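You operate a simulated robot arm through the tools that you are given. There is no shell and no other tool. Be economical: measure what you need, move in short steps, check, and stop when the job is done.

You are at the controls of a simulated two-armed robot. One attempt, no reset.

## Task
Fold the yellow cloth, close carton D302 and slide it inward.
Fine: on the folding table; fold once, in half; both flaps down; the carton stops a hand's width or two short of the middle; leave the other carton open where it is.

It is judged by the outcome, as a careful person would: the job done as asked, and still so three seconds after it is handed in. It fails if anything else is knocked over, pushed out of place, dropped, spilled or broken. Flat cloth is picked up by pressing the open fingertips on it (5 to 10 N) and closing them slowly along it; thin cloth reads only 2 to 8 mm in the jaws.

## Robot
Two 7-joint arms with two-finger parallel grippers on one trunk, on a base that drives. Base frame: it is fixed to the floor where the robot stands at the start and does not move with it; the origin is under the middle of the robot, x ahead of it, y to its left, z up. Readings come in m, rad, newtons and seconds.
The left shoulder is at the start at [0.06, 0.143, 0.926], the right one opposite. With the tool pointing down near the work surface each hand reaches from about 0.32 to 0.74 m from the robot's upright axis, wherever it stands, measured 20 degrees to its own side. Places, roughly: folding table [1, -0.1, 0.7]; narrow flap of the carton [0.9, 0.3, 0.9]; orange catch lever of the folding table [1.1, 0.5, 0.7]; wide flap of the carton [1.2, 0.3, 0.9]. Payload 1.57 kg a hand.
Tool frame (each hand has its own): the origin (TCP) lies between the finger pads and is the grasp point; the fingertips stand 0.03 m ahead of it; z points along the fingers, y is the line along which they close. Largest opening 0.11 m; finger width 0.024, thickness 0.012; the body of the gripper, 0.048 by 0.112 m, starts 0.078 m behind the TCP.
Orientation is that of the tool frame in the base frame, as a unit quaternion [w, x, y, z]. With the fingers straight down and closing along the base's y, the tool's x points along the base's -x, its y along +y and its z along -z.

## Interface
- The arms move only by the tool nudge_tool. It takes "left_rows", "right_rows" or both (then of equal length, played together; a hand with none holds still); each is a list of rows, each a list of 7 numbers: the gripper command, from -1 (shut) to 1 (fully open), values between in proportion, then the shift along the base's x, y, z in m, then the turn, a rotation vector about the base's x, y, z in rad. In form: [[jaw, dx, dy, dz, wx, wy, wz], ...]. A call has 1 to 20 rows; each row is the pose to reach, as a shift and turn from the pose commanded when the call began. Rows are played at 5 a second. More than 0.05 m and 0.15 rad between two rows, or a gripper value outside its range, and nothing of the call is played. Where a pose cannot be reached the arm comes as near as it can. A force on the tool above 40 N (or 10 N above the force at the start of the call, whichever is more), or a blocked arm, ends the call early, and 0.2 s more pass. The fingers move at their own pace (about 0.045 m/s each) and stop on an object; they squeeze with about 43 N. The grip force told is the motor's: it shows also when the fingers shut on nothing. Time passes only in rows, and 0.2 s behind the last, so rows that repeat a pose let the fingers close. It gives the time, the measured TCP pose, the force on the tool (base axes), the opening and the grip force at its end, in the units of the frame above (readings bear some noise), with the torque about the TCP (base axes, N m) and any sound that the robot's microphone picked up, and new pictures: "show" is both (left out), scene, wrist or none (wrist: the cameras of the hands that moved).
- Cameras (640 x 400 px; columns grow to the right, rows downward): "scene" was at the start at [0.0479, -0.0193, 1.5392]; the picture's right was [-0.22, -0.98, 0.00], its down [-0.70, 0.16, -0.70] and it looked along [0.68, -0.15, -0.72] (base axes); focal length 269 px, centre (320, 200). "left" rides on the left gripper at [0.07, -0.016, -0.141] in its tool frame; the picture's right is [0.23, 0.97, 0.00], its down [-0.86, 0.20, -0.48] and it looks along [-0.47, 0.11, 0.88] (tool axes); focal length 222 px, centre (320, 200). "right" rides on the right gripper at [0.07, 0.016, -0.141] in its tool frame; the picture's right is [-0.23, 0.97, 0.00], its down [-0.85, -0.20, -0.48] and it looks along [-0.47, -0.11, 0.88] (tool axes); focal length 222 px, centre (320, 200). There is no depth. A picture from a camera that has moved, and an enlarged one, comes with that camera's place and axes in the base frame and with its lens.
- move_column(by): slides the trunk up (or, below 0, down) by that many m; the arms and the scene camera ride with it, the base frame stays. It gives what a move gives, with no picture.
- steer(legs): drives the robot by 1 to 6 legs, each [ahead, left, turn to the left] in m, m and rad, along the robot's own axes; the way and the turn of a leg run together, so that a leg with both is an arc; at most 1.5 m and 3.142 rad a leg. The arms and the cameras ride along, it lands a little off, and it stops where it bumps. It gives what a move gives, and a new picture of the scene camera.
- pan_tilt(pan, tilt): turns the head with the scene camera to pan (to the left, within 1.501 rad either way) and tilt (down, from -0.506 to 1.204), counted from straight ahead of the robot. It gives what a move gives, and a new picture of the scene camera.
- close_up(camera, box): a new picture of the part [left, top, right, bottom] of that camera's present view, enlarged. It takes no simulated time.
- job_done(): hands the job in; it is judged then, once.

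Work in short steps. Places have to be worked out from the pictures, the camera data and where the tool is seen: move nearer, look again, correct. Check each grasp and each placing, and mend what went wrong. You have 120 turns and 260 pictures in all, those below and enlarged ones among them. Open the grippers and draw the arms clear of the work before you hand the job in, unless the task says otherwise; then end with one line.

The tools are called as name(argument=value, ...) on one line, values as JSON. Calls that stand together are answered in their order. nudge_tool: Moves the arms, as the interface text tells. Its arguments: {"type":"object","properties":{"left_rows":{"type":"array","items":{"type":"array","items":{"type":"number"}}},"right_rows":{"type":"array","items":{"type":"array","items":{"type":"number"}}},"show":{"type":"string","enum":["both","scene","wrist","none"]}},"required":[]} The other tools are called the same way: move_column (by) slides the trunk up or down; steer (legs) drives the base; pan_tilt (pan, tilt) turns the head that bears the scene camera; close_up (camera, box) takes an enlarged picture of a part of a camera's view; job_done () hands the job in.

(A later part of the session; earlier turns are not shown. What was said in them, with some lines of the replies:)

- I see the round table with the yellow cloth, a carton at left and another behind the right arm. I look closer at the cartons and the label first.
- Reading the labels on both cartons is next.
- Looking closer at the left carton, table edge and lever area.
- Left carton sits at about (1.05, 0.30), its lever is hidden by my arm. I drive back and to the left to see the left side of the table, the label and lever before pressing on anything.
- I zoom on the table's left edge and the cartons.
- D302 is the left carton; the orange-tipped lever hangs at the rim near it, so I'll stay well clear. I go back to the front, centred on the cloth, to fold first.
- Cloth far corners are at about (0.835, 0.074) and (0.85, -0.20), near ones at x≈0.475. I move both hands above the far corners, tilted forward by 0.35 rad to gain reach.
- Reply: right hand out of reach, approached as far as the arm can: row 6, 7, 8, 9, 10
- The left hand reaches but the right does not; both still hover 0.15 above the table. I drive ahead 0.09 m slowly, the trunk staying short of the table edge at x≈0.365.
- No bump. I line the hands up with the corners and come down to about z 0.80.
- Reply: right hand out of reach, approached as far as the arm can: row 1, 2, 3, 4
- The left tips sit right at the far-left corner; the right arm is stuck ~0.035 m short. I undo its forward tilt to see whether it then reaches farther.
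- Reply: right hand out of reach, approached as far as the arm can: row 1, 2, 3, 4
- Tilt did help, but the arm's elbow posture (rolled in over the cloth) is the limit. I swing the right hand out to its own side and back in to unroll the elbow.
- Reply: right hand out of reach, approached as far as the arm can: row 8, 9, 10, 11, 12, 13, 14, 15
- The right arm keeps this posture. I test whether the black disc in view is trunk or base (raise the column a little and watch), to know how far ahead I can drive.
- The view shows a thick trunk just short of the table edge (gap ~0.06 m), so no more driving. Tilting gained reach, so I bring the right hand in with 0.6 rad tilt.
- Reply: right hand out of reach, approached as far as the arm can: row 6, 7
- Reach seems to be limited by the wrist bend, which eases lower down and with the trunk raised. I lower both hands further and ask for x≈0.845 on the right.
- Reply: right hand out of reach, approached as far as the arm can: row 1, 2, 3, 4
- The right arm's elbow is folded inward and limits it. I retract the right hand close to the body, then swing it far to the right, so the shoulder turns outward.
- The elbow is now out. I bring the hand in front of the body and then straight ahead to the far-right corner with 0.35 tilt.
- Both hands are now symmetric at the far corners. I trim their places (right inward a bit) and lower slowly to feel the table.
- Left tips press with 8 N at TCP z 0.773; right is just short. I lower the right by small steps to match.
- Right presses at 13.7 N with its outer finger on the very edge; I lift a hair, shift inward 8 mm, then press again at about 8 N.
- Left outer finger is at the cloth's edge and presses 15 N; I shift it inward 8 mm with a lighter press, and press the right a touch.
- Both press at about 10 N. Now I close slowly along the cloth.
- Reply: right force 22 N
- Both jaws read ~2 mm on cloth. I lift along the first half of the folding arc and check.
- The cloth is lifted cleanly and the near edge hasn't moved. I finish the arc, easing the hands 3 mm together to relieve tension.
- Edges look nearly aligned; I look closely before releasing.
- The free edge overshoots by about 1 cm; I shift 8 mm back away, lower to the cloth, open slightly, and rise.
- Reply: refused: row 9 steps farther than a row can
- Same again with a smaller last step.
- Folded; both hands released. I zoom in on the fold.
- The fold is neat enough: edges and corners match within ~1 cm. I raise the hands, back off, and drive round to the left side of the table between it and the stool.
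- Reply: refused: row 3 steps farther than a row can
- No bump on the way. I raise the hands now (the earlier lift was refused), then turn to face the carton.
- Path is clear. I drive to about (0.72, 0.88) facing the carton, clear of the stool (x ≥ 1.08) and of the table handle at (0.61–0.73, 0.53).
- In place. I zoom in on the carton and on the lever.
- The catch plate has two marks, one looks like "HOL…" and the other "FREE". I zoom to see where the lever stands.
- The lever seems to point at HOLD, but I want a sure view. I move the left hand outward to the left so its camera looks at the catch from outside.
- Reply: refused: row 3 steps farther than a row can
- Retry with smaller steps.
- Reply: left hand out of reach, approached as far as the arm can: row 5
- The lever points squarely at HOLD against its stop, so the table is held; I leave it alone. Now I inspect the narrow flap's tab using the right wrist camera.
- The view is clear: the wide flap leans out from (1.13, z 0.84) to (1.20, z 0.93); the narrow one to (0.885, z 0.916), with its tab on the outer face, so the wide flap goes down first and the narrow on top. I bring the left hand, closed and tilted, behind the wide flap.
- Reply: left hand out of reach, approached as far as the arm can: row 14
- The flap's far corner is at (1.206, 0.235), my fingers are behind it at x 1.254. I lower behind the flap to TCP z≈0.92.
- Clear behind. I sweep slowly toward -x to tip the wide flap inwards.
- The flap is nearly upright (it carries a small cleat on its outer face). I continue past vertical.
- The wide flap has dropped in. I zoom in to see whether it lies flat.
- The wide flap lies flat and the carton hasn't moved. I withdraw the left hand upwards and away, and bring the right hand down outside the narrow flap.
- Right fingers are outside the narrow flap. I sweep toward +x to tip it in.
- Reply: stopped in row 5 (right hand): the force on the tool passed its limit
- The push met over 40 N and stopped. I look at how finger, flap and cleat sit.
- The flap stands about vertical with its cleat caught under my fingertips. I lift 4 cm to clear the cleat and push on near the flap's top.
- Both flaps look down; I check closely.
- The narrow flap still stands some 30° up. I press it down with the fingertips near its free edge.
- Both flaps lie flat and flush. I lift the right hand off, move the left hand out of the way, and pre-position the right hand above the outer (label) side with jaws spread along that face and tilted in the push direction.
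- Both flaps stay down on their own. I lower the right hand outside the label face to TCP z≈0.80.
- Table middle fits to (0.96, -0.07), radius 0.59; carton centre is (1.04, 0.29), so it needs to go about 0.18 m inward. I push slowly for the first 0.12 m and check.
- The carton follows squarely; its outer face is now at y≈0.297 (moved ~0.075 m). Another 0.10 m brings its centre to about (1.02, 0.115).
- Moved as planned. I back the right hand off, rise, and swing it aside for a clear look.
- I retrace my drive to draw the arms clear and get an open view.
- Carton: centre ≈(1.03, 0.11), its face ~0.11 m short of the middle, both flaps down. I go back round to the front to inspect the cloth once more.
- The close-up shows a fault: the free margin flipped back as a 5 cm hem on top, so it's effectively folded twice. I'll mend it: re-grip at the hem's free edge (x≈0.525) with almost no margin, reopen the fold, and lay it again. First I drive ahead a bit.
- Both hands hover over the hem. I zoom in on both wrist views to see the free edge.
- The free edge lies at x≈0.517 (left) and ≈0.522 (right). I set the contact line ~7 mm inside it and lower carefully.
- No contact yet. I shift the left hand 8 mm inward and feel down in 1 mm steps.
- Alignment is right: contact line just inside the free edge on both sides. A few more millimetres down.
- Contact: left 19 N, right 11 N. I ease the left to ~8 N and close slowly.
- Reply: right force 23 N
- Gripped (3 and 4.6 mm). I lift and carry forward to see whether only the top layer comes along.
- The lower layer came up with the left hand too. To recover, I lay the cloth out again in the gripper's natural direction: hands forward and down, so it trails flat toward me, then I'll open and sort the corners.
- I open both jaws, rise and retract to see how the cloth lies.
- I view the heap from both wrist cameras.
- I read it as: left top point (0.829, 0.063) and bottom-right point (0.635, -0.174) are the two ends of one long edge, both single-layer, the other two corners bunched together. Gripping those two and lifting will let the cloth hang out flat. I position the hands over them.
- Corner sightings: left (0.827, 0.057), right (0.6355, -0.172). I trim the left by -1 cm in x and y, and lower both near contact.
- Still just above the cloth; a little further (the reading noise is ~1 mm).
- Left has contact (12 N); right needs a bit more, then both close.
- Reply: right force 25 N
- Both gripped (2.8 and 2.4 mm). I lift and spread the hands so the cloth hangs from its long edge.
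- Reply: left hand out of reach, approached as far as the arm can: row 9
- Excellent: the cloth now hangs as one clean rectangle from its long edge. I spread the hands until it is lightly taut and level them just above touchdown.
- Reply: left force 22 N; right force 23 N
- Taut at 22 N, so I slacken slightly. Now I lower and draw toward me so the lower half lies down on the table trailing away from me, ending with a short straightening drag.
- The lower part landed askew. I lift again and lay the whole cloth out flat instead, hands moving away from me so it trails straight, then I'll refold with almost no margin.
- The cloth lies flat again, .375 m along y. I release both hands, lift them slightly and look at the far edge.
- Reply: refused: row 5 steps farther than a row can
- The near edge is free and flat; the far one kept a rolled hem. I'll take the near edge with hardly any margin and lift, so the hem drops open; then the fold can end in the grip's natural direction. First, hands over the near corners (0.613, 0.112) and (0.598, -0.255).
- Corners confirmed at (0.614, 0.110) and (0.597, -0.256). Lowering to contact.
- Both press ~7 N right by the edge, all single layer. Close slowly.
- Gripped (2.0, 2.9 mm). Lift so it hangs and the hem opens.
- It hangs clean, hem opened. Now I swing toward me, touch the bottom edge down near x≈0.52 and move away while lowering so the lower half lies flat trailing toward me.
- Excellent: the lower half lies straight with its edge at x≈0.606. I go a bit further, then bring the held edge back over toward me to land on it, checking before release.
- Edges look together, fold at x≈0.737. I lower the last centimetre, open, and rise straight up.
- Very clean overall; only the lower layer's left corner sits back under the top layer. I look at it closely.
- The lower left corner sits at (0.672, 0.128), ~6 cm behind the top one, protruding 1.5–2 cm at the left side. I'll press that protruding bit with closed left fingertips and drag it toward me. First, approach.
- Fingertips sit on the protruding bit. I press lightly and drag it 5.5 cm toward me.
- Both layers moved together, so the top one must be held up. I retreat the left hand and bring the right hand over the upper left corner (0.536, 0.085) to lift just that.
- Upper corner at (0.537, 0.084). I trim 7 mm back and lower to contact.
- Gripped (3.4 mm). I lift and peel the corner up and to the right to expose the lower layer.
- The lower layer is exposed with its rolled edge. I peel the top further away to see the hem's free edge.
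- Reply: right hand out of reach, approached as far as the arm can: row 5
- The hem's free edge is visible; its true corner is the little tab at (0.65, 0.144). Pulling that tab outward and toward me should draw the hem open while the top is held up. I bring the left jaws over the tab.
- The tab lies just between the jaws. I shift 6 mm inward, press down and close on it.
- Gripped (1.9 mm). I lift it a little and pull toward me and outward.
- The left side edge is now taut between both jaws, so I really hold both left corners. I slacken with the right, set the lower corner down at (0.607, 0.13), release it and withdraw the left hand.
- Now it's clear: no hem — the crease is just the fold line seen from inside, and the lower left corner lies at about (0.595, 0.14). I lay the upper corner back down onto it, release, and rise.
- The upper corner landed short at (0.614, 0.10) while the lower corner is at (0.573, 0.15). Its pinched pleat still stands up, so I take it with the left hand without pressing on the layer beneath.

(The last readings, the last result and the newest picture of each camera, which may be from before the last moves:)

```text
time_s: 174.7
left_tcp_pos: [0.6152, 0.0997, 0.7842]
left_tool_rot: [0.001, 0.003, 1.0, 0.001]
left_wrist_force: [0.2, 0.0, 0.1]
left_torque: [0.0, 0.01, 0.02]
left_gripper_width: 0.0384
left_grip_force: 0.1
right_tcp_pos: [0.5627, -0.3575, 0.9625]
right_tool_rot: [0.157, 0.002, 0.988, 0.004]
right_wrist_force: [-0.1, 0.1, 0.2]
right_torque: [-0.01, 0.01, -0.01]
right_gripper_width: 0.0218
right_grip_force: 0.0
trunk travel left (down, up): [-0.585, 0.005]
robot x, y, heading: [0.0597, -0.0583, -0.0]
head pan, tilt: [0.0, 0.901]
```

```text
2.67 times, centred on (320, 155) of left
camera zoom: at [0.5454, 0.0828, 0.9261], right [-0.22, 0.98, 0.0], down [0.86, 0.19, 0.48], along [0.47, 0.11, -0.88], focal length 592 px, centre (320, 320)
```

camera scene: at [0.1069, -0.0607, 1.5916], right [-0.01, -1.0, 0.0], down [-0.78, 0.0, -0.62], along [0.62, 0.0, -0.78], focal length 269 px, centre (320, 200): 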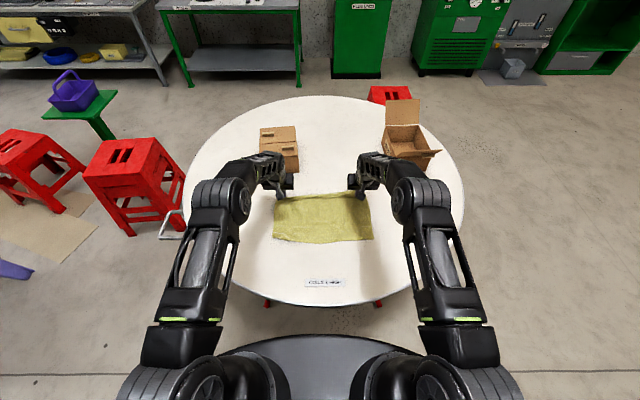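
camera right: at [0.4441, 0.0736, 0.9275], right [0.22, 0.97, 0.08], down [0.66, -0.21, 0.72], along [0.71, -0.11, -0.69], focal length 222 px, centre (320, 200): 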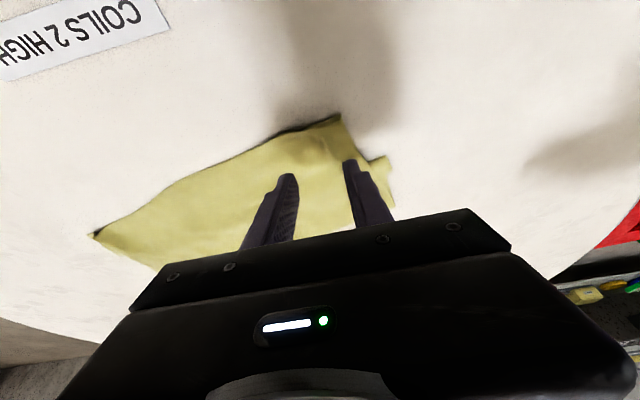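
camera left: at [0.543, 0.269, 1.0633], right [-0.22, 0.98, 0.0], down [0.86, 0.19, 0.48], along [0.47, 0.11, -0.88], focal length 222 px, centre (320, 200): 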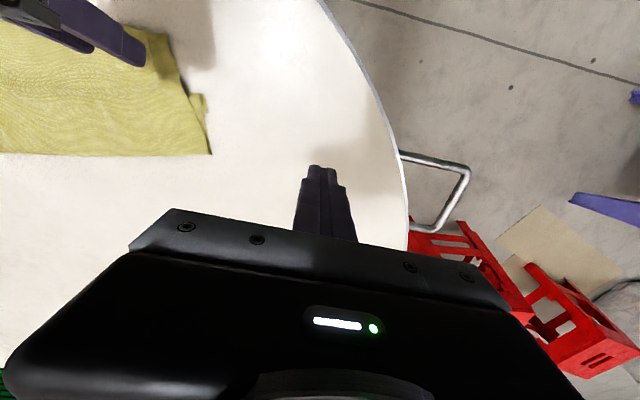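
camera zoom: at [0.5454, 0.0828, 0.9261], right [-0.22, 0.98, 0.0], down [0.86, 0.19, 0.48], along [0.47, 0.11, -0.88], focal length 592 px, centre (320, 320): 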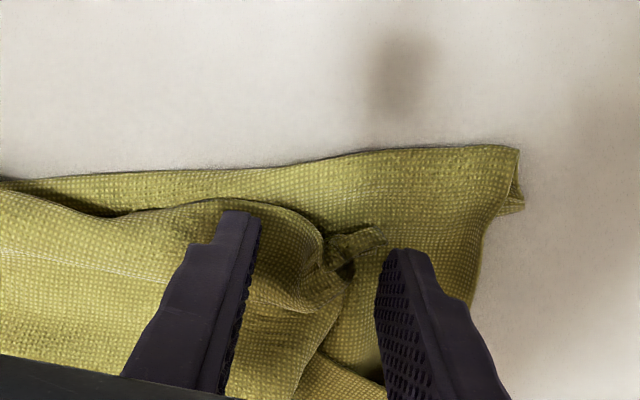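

The pleat sits right between the jaws. I lower 5 mm, close, and lift a little.

nudge_tool(left_rows=[[-0.3, 0.004, 0, -0.003, 0, 0, 0], [-0.3, 0.004, 0, -0.006, 0, 0, 0], [-0.5, 0.004, 0, -0.007, 0, 0, 0], [-0.7, 0.004, 0, -0.007, 0, 0, 0], [-0.9, 0.004, 0, -0.007, 0, 0, 0], [-1, 0.004, 0, -0.007, 0, 0, 0], [-1, 0.004, 0, -0.007, 0, 0, 0], [-1, 0.004, 0, -0.007, 0, 0, 0], [-1, 0.01, 0, 0.02, 0, 0, 0], [-1, 0.02, 0.005, 0.05, 0, 0, 0]], show="none")

close_up(camera="scene", box=[250, 170, 390, 270])

```text
time_s: 176.9
left_tcp_pos: [0.6345, 0.1055, 0.8324]
left_tool_rot: [-0.001, 0.004, 1.0, 0.0]
left_wrist_force: [-0.1, 0.1, 0.2]
left_torque: [0.0, -0.02, -0.01]
left_gripper_width: 0.0038
left_grip_force: 24.8
right_tcp_pos: [0.5623, -0.3575, 0.962]
right_tool_rot: [0.157, 0.003, 0.988, 0.003]
right_wrist_force: [-0.5, 0.0, -0.1]
right_torque: [0.02, -0.02, -0.01]
right_gripper_width: 0.0219
right_grip_force: 0.1
trunk travel left (down, up): [-0.585, 0.005]
robot x, y, heading: [0.0586, -0.0588, -0.003]
head pan, tilt: [0.0, 0.901]
```

```text
4.00 times, centred on (320, 220) of scene
camera zoom: at [0.1067, -0.0604, 1.5915], right [-0.01, -1.0, 0.0], down [-0.78, 0.0, -0.62], along [0.62, 0.0, -0.78], focal length 1075 px, centre (320, 120)
```

zoom: 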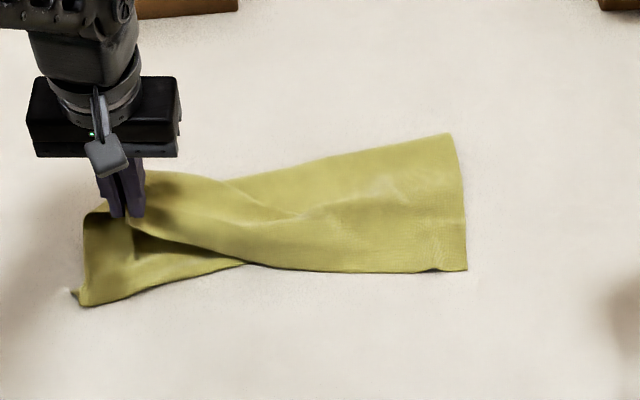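

Only the top layer is held; the lower corner stays at (0.572, 0.152). I carry the upper corner out to straighten the fold's left end, then arc it back onto the lower corner.

nudge_tool(left_rows=[[-1, 0.03, 0.02, 0.03, 0, 0, 0], [-1, 0.065, 0.045, 0.05, 0, 0, 0], [-1, 0.1, 0.06, 0.03, 0, 0, 0], [-1, 0.105, 0.062, 0.02, 0, 0, 0], [-1, 0.1, 0.06, 0.02, 0, 0, 0], [-1, 0.065, 0.055, 0.045, 0, 0, 0], [-1, 0.03, 0.045, 0.035, 0, 0, 0], [-1, -0.005, 0.035, 0.01, 0, 0, 0], [-1, -0.028, 0.027, -0.02, 0, 0, 0], [-1, -0.04, 0.022, -0.04, 0, 0, 0]], show="none")

close_up(camera="scene", box=[250, 170, 390, 270])

close_up(camera="left", box=[160, 80, 440, 255])

```text
time_s: 179.1
left_tcp_pos: [0.5947, 0.1249, 0.7923]
left_tool_rot: [0.0, 0.003, 1.0, 0.0]
left_wrist_force: [-0.5, 0.3, 0.1]
left_torque: [-0.05, -0.02, 0.04]
left_gripper_width: 0.0038
left_grip_force: 24.3
right_tcp_pos: [0.5637, -0.357, 0.9625]
right_tool_rot: [0.156, 0.002, 0.988, 0.004]
right_wrist_force: [-0.4, -0.6, 0.7]
right_torque: [-0.03, 0.05, 0.01]
right_gripper_width: 0.0217
right_grip_force: 0.2
trunk travel left (down, up): [-0.585, 0.005]
robot x, y, heading: [0.0623, -0.0608, -0.003]
head pan, tilt: [0.0, 0.901]
```

```text
4.00 times, centred on (320, 220) of scene
camera zoom: at [0.1067, -0.0607, 1.5915], right [-0.01, -1.0, 0.0], down [-0.78, 0.0, -0.62], along [0.62, 0.0, -0.78], focal length 1075 px, centre (320, 120)
```

zoom: 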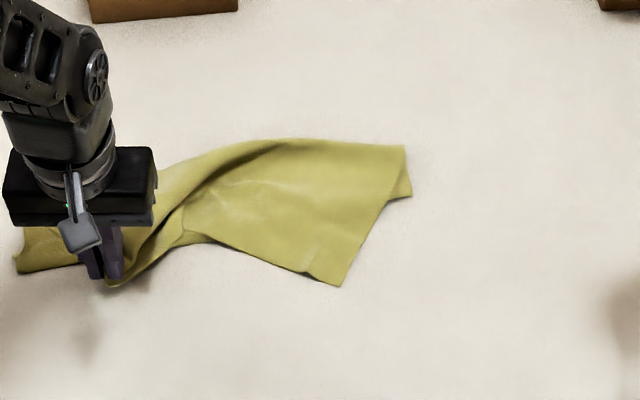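

```text
2.29 times, centred on (300, 168) of left
camera zoom: at [0.5257, 0.1093, 0.9335], right [-0.22, 0.98, 0.0], down [0.86, 0.19, 0.48], along [0.47, 0.11, -0.88], focal length 508 px, centre (366, 274)
```

zoom: 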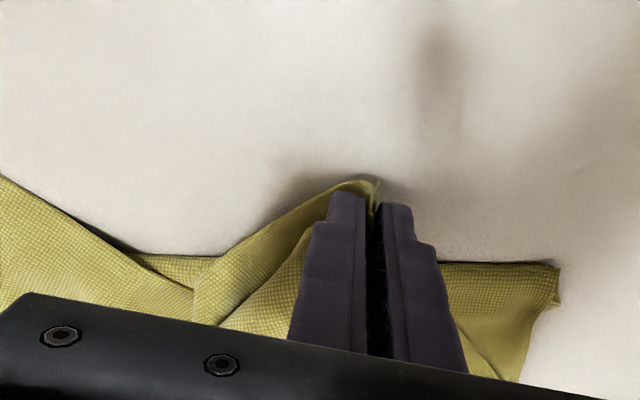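

The cloth was pulled along and twisted. Best remedy with the turns left: left already holds the upper-left corner, so I take the upper-right corner (0.591, -0.08) with the right hand, hang it, and repeat the lay-and-fold that worked. Approach with the right hand.

nudge_tool(right_rows=[[-0.5, 0.005, 0.045, -0.005, 0, 0, 0], [-0.5, 0.01, 0.09, -0.015, 0, 0, 0], [-0.5, 0.02, 0.135, -0.03, 0, 0, 0], [-0.5, 0.03, 0.175, -0.05, 0, 0, 0], [-0.5, 0.04, 0.215, -0.07, 0, 0, 0], [-0.5, 0.046, 0.25, -0.1, 0, 0, 0], [-0.5, 0.05, 0.275, -0.135, 0, 0, 0], [-0.5, 0.051, 0.285, -0.165, 0, 0, 0], [-0.5, 0.051, 0.285, -0.183, 0, 0, 0]], show="none")

close_up(camera="right", box=[180, 60, 500, 250])

```text
time_s: 181.1
left_tcp_pos: [0.5958, 0.1259, 0.7916]
left_tool_rot: [0.0, 0.002, 1.0, 0.0]
left_wrist_force: [-0.1, 0.2, -0.1]
left_torque: [-0.05, 0.02, 0.03]
left_gripper_width: 0.0041
left_grip_force: 25.1
right_tcp_pos: [0.612, -0.0713, 0.7772]
right_tool_rot: [0.156, 0.003, 0.988, 0.003]
right_wrist_force: [-0.3, -0.3, 0.3]
right_torque: [0.03, 0.01, -0.02]
right_gripper_width: 0.0277
right_grip_force: 0.1
trunk travel left (down, up): [-0.585, 0.005]
robot x, y, heading: [0.0609, -0.0592, -0.007]
head pan, tilt: [0.0, 0.901]
```

```text
2.00 times, centred on (340, 155) of right
camera zoom: at [0.5009, -0.0552, 0.891], right [0.22, 0.97, 0.08], down [0.66, -0.21, 0.72], along [0.71, -0.11, -0.69], focal length 444 px, centre (280, 290)
```

zoom: 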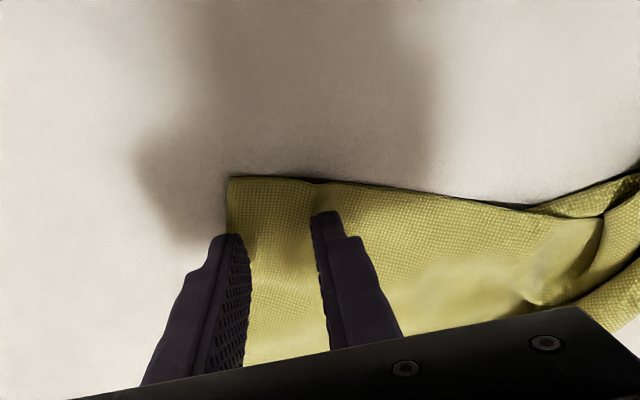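

Well placed at the corner. I shift 5 mm in and back, press, and close.

nudge_tool(right_rows=[[-0.5, -0.005, 0.006, 0, 0, 0, 0], [-0.5, -0.005, 0.006, -0.002, 0, 0, 0], [-0.5, -0.005, 0.006, -0.0035, 0, 0, 0], [-0.5, -0.005, 0.006, -0.0043, 0, 0, 0], [-0.6, -0.005, 0.006, -0.0043, 0, 0, 0], [-0.7, -0.005, 0.006, -0.0043, 0, 0, 0], [-0.8, -0.005, 0.006, -0.0043, 0, 0, 0], [-0.9, -0.005, 0.006, -0.0043, 0, 0, 0], [-1, -0.005, 0.006, -0.0043, 0, 0, 0], [-1, -0.005, 0.006, -0.0043, 0, 0, 0], [-1, -0.005, 0.006, -0.0043, 0, 0, 0]], show="none")

```text
time_s: 183.5
left_tcp_pos: [0.5958, 0.1265, 0.7915]
left_tool_rot: [0.0, 0.003, 1.0, 0.0]
left_wrist_force: [0.3, 0.5, 0.7]
left_torque: [0.01, 0.0, -0.01]
left_gripper_width: 0.0041
left_grip_force: 24.8
right_tcp_pos: [0.6063, -0.0642, 0.7754]
right_tool_rot: [0.156, 0.002, 0.988, 0.003]
right_wrist_force: [0.8, 0.0, -0.3]
right_torque: [-0.02, 0.01, -0.03]
right_gripper_width: 0.0002
right_grip_force: 21.5
trunk travel left (down, up): [-0.585, 0.005]
robot x, y, heading: [0.0618, -0.0586, -0.005]
head pan, tilt: [0.0, 0.901]
```

It closed on nothing (0.2 mm) — not pressed enough. I reopen, press 2.3 mm lower and close again.

nudge_tool(right_rows=[[-0.5, 0, 0, 0.004, 0, 0, 0], [-0.5, 0, 0, 0.004, 0, 0, 0], [-0.5, 0, 0, 0, 0, 0, 0], [-0.5, 0, 0, -0.0015, 0, 0, 0], [-0.5, 0, 0, -0.0025, 0, 0, 0], [-0.6, 0, 0, -0.0026, 0, 0, 0], [-0.7, 0, 0, -0.0026, 0, 0, 0], [-0.8, 0, 0, -0.0026, 0, 0, 0], [-0.9, 0, 0, -0.0026, 0, 0, 0], [-1, 0, 0, -0.0026, 0, 0, 0], [-1, 0, 0, -0.0026, 0, 0, 0], [-1, 0, 0, -0.0026, 0, 0, 0]], show="none")

```text
time_s: 186.1
left_tcp_pos: [0.5965, 0.1269, 0.7918]
left_tool_rot: [0.0, 0.003, 1.0, 0.0]
left_wrist_force: [0.1, 0.1, -0.6]
left_torque: [0.0, -0.03, 0.03]
left_gripper_width: 0.0041
left_grip_force: 24.7
right_tcp_pos: [0.6071, -0.0654, 0.7742]
right_tool_rot: [0.157, 0.004, 0.988, 0.003]
right_wrist_force: [-0.7, 0.8, 2.1]
right_torque: [0.01, 0.0, 0.01]
right_gripper_width: 0.0017
right_grip_force: 23.4
trunk travel left (down, up): [-0.585, 0.005]
robot x, y, heading: [0.0607, -0.0603, -0.002]
head pan, tilt: [0.0, 0.901]
```

Gripped (1.7 mm). Lift both to hang, spreading to ~0.30 m.

nudge_tool(left_rows=[[-1, 0, 0, 0.035, 0, 0, 0], [-1, 0, -0.003, 0.07, 0, 0, 0], [-1, 0, -0.006, 0.105, 0, 0, 0], [-1, -0.005, -0.01, 0.14, 0, 0, 0], [-1, -0.01, -0.014, 0.175, 0, 0, 0], [-1, -0.015, -0.018, 0.21, 0, 0, 0], [-1, -0.02, -0.022, 0.245, 0, 0, 0], [-1, -0.025, -0.026, 0.27, 0, 0, 0], [-1, -0.03, -0.03, 0.28, 0, 0, 0], [-1, -0.03, -0.03, 0.28, 0, 0, 0]], right_rows=[[-1, 0, -0.01, 0.035, 0, 0.03, 0], [-1, 0, -0.025, 0.07, 0, 0.06, 0], [-1, 0, -0.04, 0.105, 0, 0.1, 0], [-1, -0.005, -0.055, 0.14, 0, 0.14, 0], [-1, -0.01, -0.07, 0.175, 0, 0.18, 0], [-1, -0.02, -0.085, 0.21, 0, 0.22, 0], [-1, -0.03, -0.105, 0.245, 0, 0.26, 0], [-1, -0.037, -0.12, 0.28, 0, 0.3, 0], [-1, -0.042, -0.13, 0.296, 0, 0.3, 0], [-1, -0.042, -0.135, 0.296, 0, 0.3, 0]], show="none")

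close_up(camera="scene", box=[220, 120, 420, 270])

```text
time_s: 188.3
left_tcp_pos: [0.5665, 0.097, 1.0748]
left_tool_rot: [0.0, 0.003, 1.0, -0.001]
left_wrist_force: [0.6, -12.8, -1.2]
left_torque: [-0.45, 0.01, -0.01]
left_gripper_width: 0.0045
left_grip_force: 24.4
right_tcp_pos: [0.5657, -0.1992, 1.0693]
right_tool_rot: [0.008, 0.002, 1.0, 0.004]
right_wrist_force: [0.2, 13.9, 0.1]
right_torque: [0.44, 0.03, -0.01]
right_gripper_width: 0.0029
right_grip_force: 24.5
trunk travel left (down, up): [-0.585, 0.005]
robot x, y, heading: [0.0623, -0.0605, -0.006]
head pan, tilt: [0.0, 0.901]
```

```text
2.67 times, centred on (320, 195) of scene
camera zoom: at [0.1071, -0.0604, 1.5915], right [-0.01, -1.0, 0.0], down [-0.78, 0.0, -0.62], along [0.62, 0.0, -0.78], focal length 716 px, centre (320, 213)
```

zoom: 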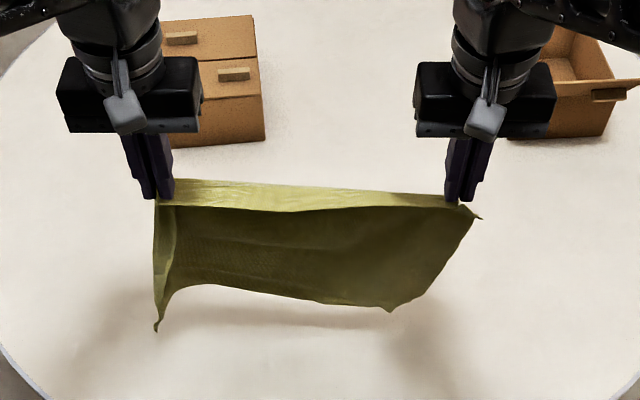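

Hanging cleanly. I loosen a little and lay the lower half, lowering first and then moving away.

nudge_tool(left_rows=[[-1, 0, -0.004, -0.015, 0, 0, 0], [-1, 0, -0.004, -0.03, 0, 0, 0], [-1, 0.015, -0.004, -0.05, 0, 0, 0], [-1, 0.03, -0.004, -0.07, 0, 0, 0], [-1, 0.05, -0.004, -0.09, 0, 0, 0], [-1, 0.065, -0.004, -0.11, 0, 0, 0], [-1, 0.08, -0.004, -0.13, 0, 0, 0], [-1, 0.095, -0.004, -0.15, 0, 0, 0], [-1, 0.11, -0.004, -0.165, 0, 0, 0], [-1, 0.125, -0.004, -0.175, 0, 0, 0]], right_rows=[[-1, 0, 0.004, -0.015, 0, 0, 0], [-1, 0, 0.004, -0.03, 0, 0, 0], [-1, 0.015, 0.004, -0.05, 0, 0, 0], [-1, 0.03, 0.004, -0.07, 0, 0, 0], [-1, 0.05, 0.004, -0.09, 0, 0, 0], [-1, 0.065, 0.004, -0.11, 0, 0, 0], [-1, 0.08, 0.004, -0.13, 0, 0, 0], [-1, 0.095, 0.004, -0.15, 0, 0, 0], [-1, 0.11, 0.004, -0.165, 0, 0, 0], [-1, 0.125, 0.004, -0.175, 0, 0, 0]], show="none")

close_up(camera="scene", box=[220, 140, 420, 290])

```text
time_s: 190.5
left_tcp_pos: [0.6898, 0.0916, 0.898]
left_tool_rot: [0.0, 0.003, 1.0, -0.001]
left_wrist_force: [0.2, -5.3, -0.3]
left_torque: [-0.16, 0.03, -0.01]
left_gripper_width: 0.0041
left_grip_force: 24.9
right_tcp_pos: [0.6889, -0.1963, 0.8939]
right_tool_rot: [0.007, 0.002, 1.0, 0.002]
right_wrist_force: [0.0, 5.1, -0.6]
right_torque: [0.14, -0.01, 0.03]
right_gripper_width: 0.0023
right_grip_force: 23.5
trunk travel left (down, up): [-0.585, 0.005]
robot x, y, heading: [0.0607, -0.0572, -0.005]
head pan, tilt: [0.0, 0.901]
```

```text
2.67 times, centred on (320, 215) of scene
camera zoom: at [0.1079, -0.0605, 1.5915], right [-0.01, -1.0, 0.0], down [-0.78, 0.0, -0.62], along [0.62, 0.0, -0.78], focal length 716 px, centre (320, 160)
```

zoom: 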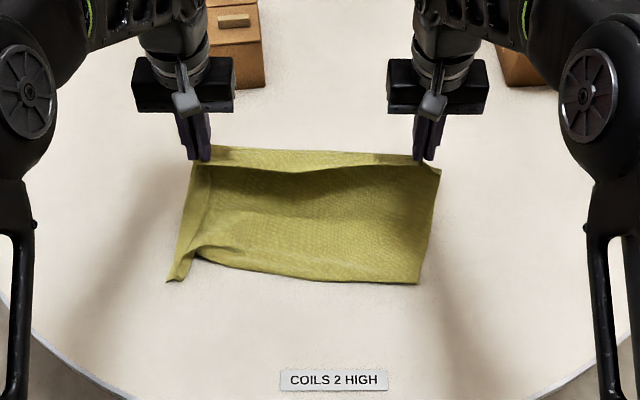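

Lower half lies well (edge at x≈0.572). I arc the held edge back onto it, shifting 2 cm left to match, then open and rise.

nudge_tool(left_rows=[[-1, 0.012, 0, -0.01, 0, 0, 0], [-1, 0.015, 0.0, -0.018, 0, 0, 0], [-1, 0.005, 0.005, -0.02, 0, 0, 0], [-1, -0.015, 0.01, -0.026, 0, 0, 0], [-1, -0.04, 0.015, -0.04, 0, 0, 0], [-1, -0.062, 0.02, -0.06, 0, 0, 0], [-1, -0.082, 0.02, -0.085, 0, 0, 0], [-1, -0.096, 0.02, -0.107, 0, 0, 0], [-1, -0.101, 0.02, -0.118, 0, 0, 0], [-1, -0.101, 0.02, -0.119, 0, 0, 0], [-0.8, -0.101, 0.02, -0.119, 0, 0, 0], [-0.6, -0.101, 0.02, -0.118, 0, 0, 0], [-0.5, -0.101, 0.02, -0.1, 0, 0, 0], [-0.5, -0.101, 0.02, -0.06, 0, 0, 0], [-0.5, -0.101, 0.02, -0.015, 0, 0, 0], [-0.5, -0.101, 0.05, 0.02, 0, 0, 0], [-0.5, -0.101, 0.09, 0.04, 0, 0, 0], [-0.5, -0.101, 0.135, 0.05, 0, 0, 0], [-0.5, -0.101, 0.175, 0.06, 0, 0, 0]], right_rows=[[-1, 0.012, 0, -0.008, 0, 0, 0], [-1, 0.015, 0.0, -0.015, 0, 0, 0], [-1, 0.005, 0.005, -0.018, 0, 0, 0], [-1, -0.015, 0.01, -0.023, 0, 0, 0], [-1, -0.04, 0.015, -0.037, 0, 0, 0], [-1, -0.062, 0.02, -0.057, 0, 0, 0], [-1, -0.082, 0.02, -0.082, 0, 0, 0], [-1, -0.096, 0.02, -0.104, 0, 0, 0], [-1, -0.101, 0.02, -0.115, 0, 0, 0], [-1, -0.101, 0.02, -0.116, 0, 0, 0], [-0.8, -0.101, 0.02, -0.116, 0, 0, 0], [-0.6, -0.101, 0.02, -0.115, 0, 0, 0], [-0.5, -0.101, 0.02, -0.1, 0, 0, 0], [-0.5, -0.101, 0.02, -0.06, 0, 0, 0], [-0.5, -0.101, 0.02, -0.015, 0, 0, 0], [-0.5, -0.101, -0.01, 0.02, 0, 0, 0], [-0.5, -0.101, -0.05, 0.04, 0, 0, 0], [-0.5, -0.101, -0.095, 0.05, 0, 0, 0], [-0.5, -0.101, -0.135, 0.06, 0, 0, 0]], show="none")

close_up(camera="scene", box=[250, 180, 390, 280])

```text
time_s: 194.5
left_tcp_pos: [0.5865, 0.2676, 0.9572]
left_tool_rot: [0.0, 0.003, 1.0, 0.0]
left_wrist_force: [-0.3, -0.2, -0.1]
left_torque: [0.0, 0.0, 0.01]
left_gripper_width: 0.0279
left_grip_force: 0.0
right_tcp_pos: [0.5889, -0.3322, 0.954]
right_tool_rot: [0.007, 0.003, 1.0, 0.002]
right_wrist_force: [0.4, 0.6, 0.1]
right_torque: [-0.03, 0.0, 0.01]
right_gripper_width: 0.0276
right_grip_force: 0.0
trunk travel left (down, up): [-0.585, 0.005]
robot x, y, heading: [0.0601, -0.0609, -0.006]
head pan, tilt: [0.0, 0.901]
```

```text
4.00 times, centred on (320, 230) of scene
camera zoom: at [0.1063, -0.0606, 1.5915], right [-0.01, -1.0, 0.0], down [-0.78, 0.0, -0.62], along [0.62, 0.0, -0.78], focal length 1075 px, centre (320, 80)
```

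zoom: 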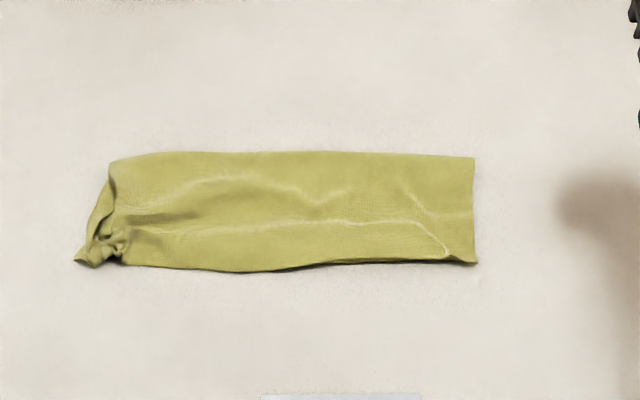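

The cloth now lies folded once in half, right corners coincident, left ones within ~2–3 cm. I back the robot off so the arms are clear of the table and take a last look.

steer(legs=[[-0.35, 0, 0]])

```text
time_s: 196.8
left_tcp_pos: [0.2324, 0.2674, 0.957]
left_tool_rot: [0.001, 0.006, 1.0, 0.0]
left_wrist_force: [0.0, 0.4, 0.6]
left_torque: [0.01, -0.05, -0.01]
left_gripper_width: 0.0275
left_grip_force: 0.0
right_tcp_pos: [0.2295, -0.3321, 0.955]
right_tool_rot: [0.007, 0.006, 1.0, 0.003]
right_wrist_force: [0.5, -0.1, -0.1]
right_torque: [0.0, -0.03, 0.02]
right_gripper_width: 0.0276
right_grip_force: 0.1
trunk travel left (down, up): [-0.585, 0.005]
robot x, y, heading: [-0.2892, -0.0558, -0.014]
head pan, tilt: [0.0, 0.901]
camera scene: at [-0.2504, -0.0577, 1.5915], right [-0.01, -1.0, 0.0], down [-0.78, 0.01, -0.62], along [0.62, -0.01, -0.78], focal length 269 px, centre (320, 200)
```

scene: 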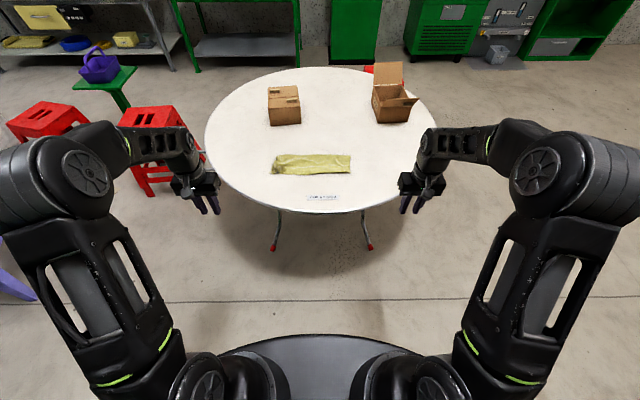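

Everything stands as it should: cloth folded, D302 closed and moved inward, D320 open and untouched, arms clear. I open the grippers fully and hand in.

nudge_tool(left_rows=[[1, 0, 0, 0, 0, 0, 0], [1, 0, 0, 0, 0, 0, 0], [1, 0, 0, 0, 0, 0, 0], [1, 0, 0, 0, 0, 0, 0], [1, 0, 0, 0, 0, 0, 0]], right_rows=[[1, 0, 0, 0, 0, 0, 0], [1, 0, 0, 0, 0, 0, 0], [1, 0, 0, 0, 0, 0, 0], [1, 0, 0, 0, 0, 0, 0], [1, 0, 0, 0, 0, 0, 0]], show="none")

job_done()

```text
time_s: 198.0
left_tcp_pos: [0.2334, 0.2655, 0.956]
left_tool_rot: [0.0, 0.006, 1.0, -0.001]
left_wrist_force: [0.1, 0.2, 0.1]
left_torque: [0.0, -0.01, -0.02]
left_gripper_width: 0.1099
left_grip_force: 0.0
right_tcp_pos: [0.2307, -0.3302, 0.9531]
right_tool_rot: [0.007, 0.006, 1.0, 0.002]
right_wrist_force: [0.5, -0.1, -0.8]
right_torque: [-0.01, -0.01, -0.01]
right_gripper_width: 0.1101
right_grip_force: 0.0
trunk travel left (down, up): [-0.585, 0.005]
robot x, y, heading: [-0.2947, -0.0555, -0.006]
head pan, tilt: [0.0, 0.901]
```

```text
The job is handed in.
```

The yellow cloth is folded once in half, a little bunched at its left end with the corners there 2–3 cm apart. Carton D302 has both flaps down and sits about 11 cm short of the middle, and D320 stays open where it was.
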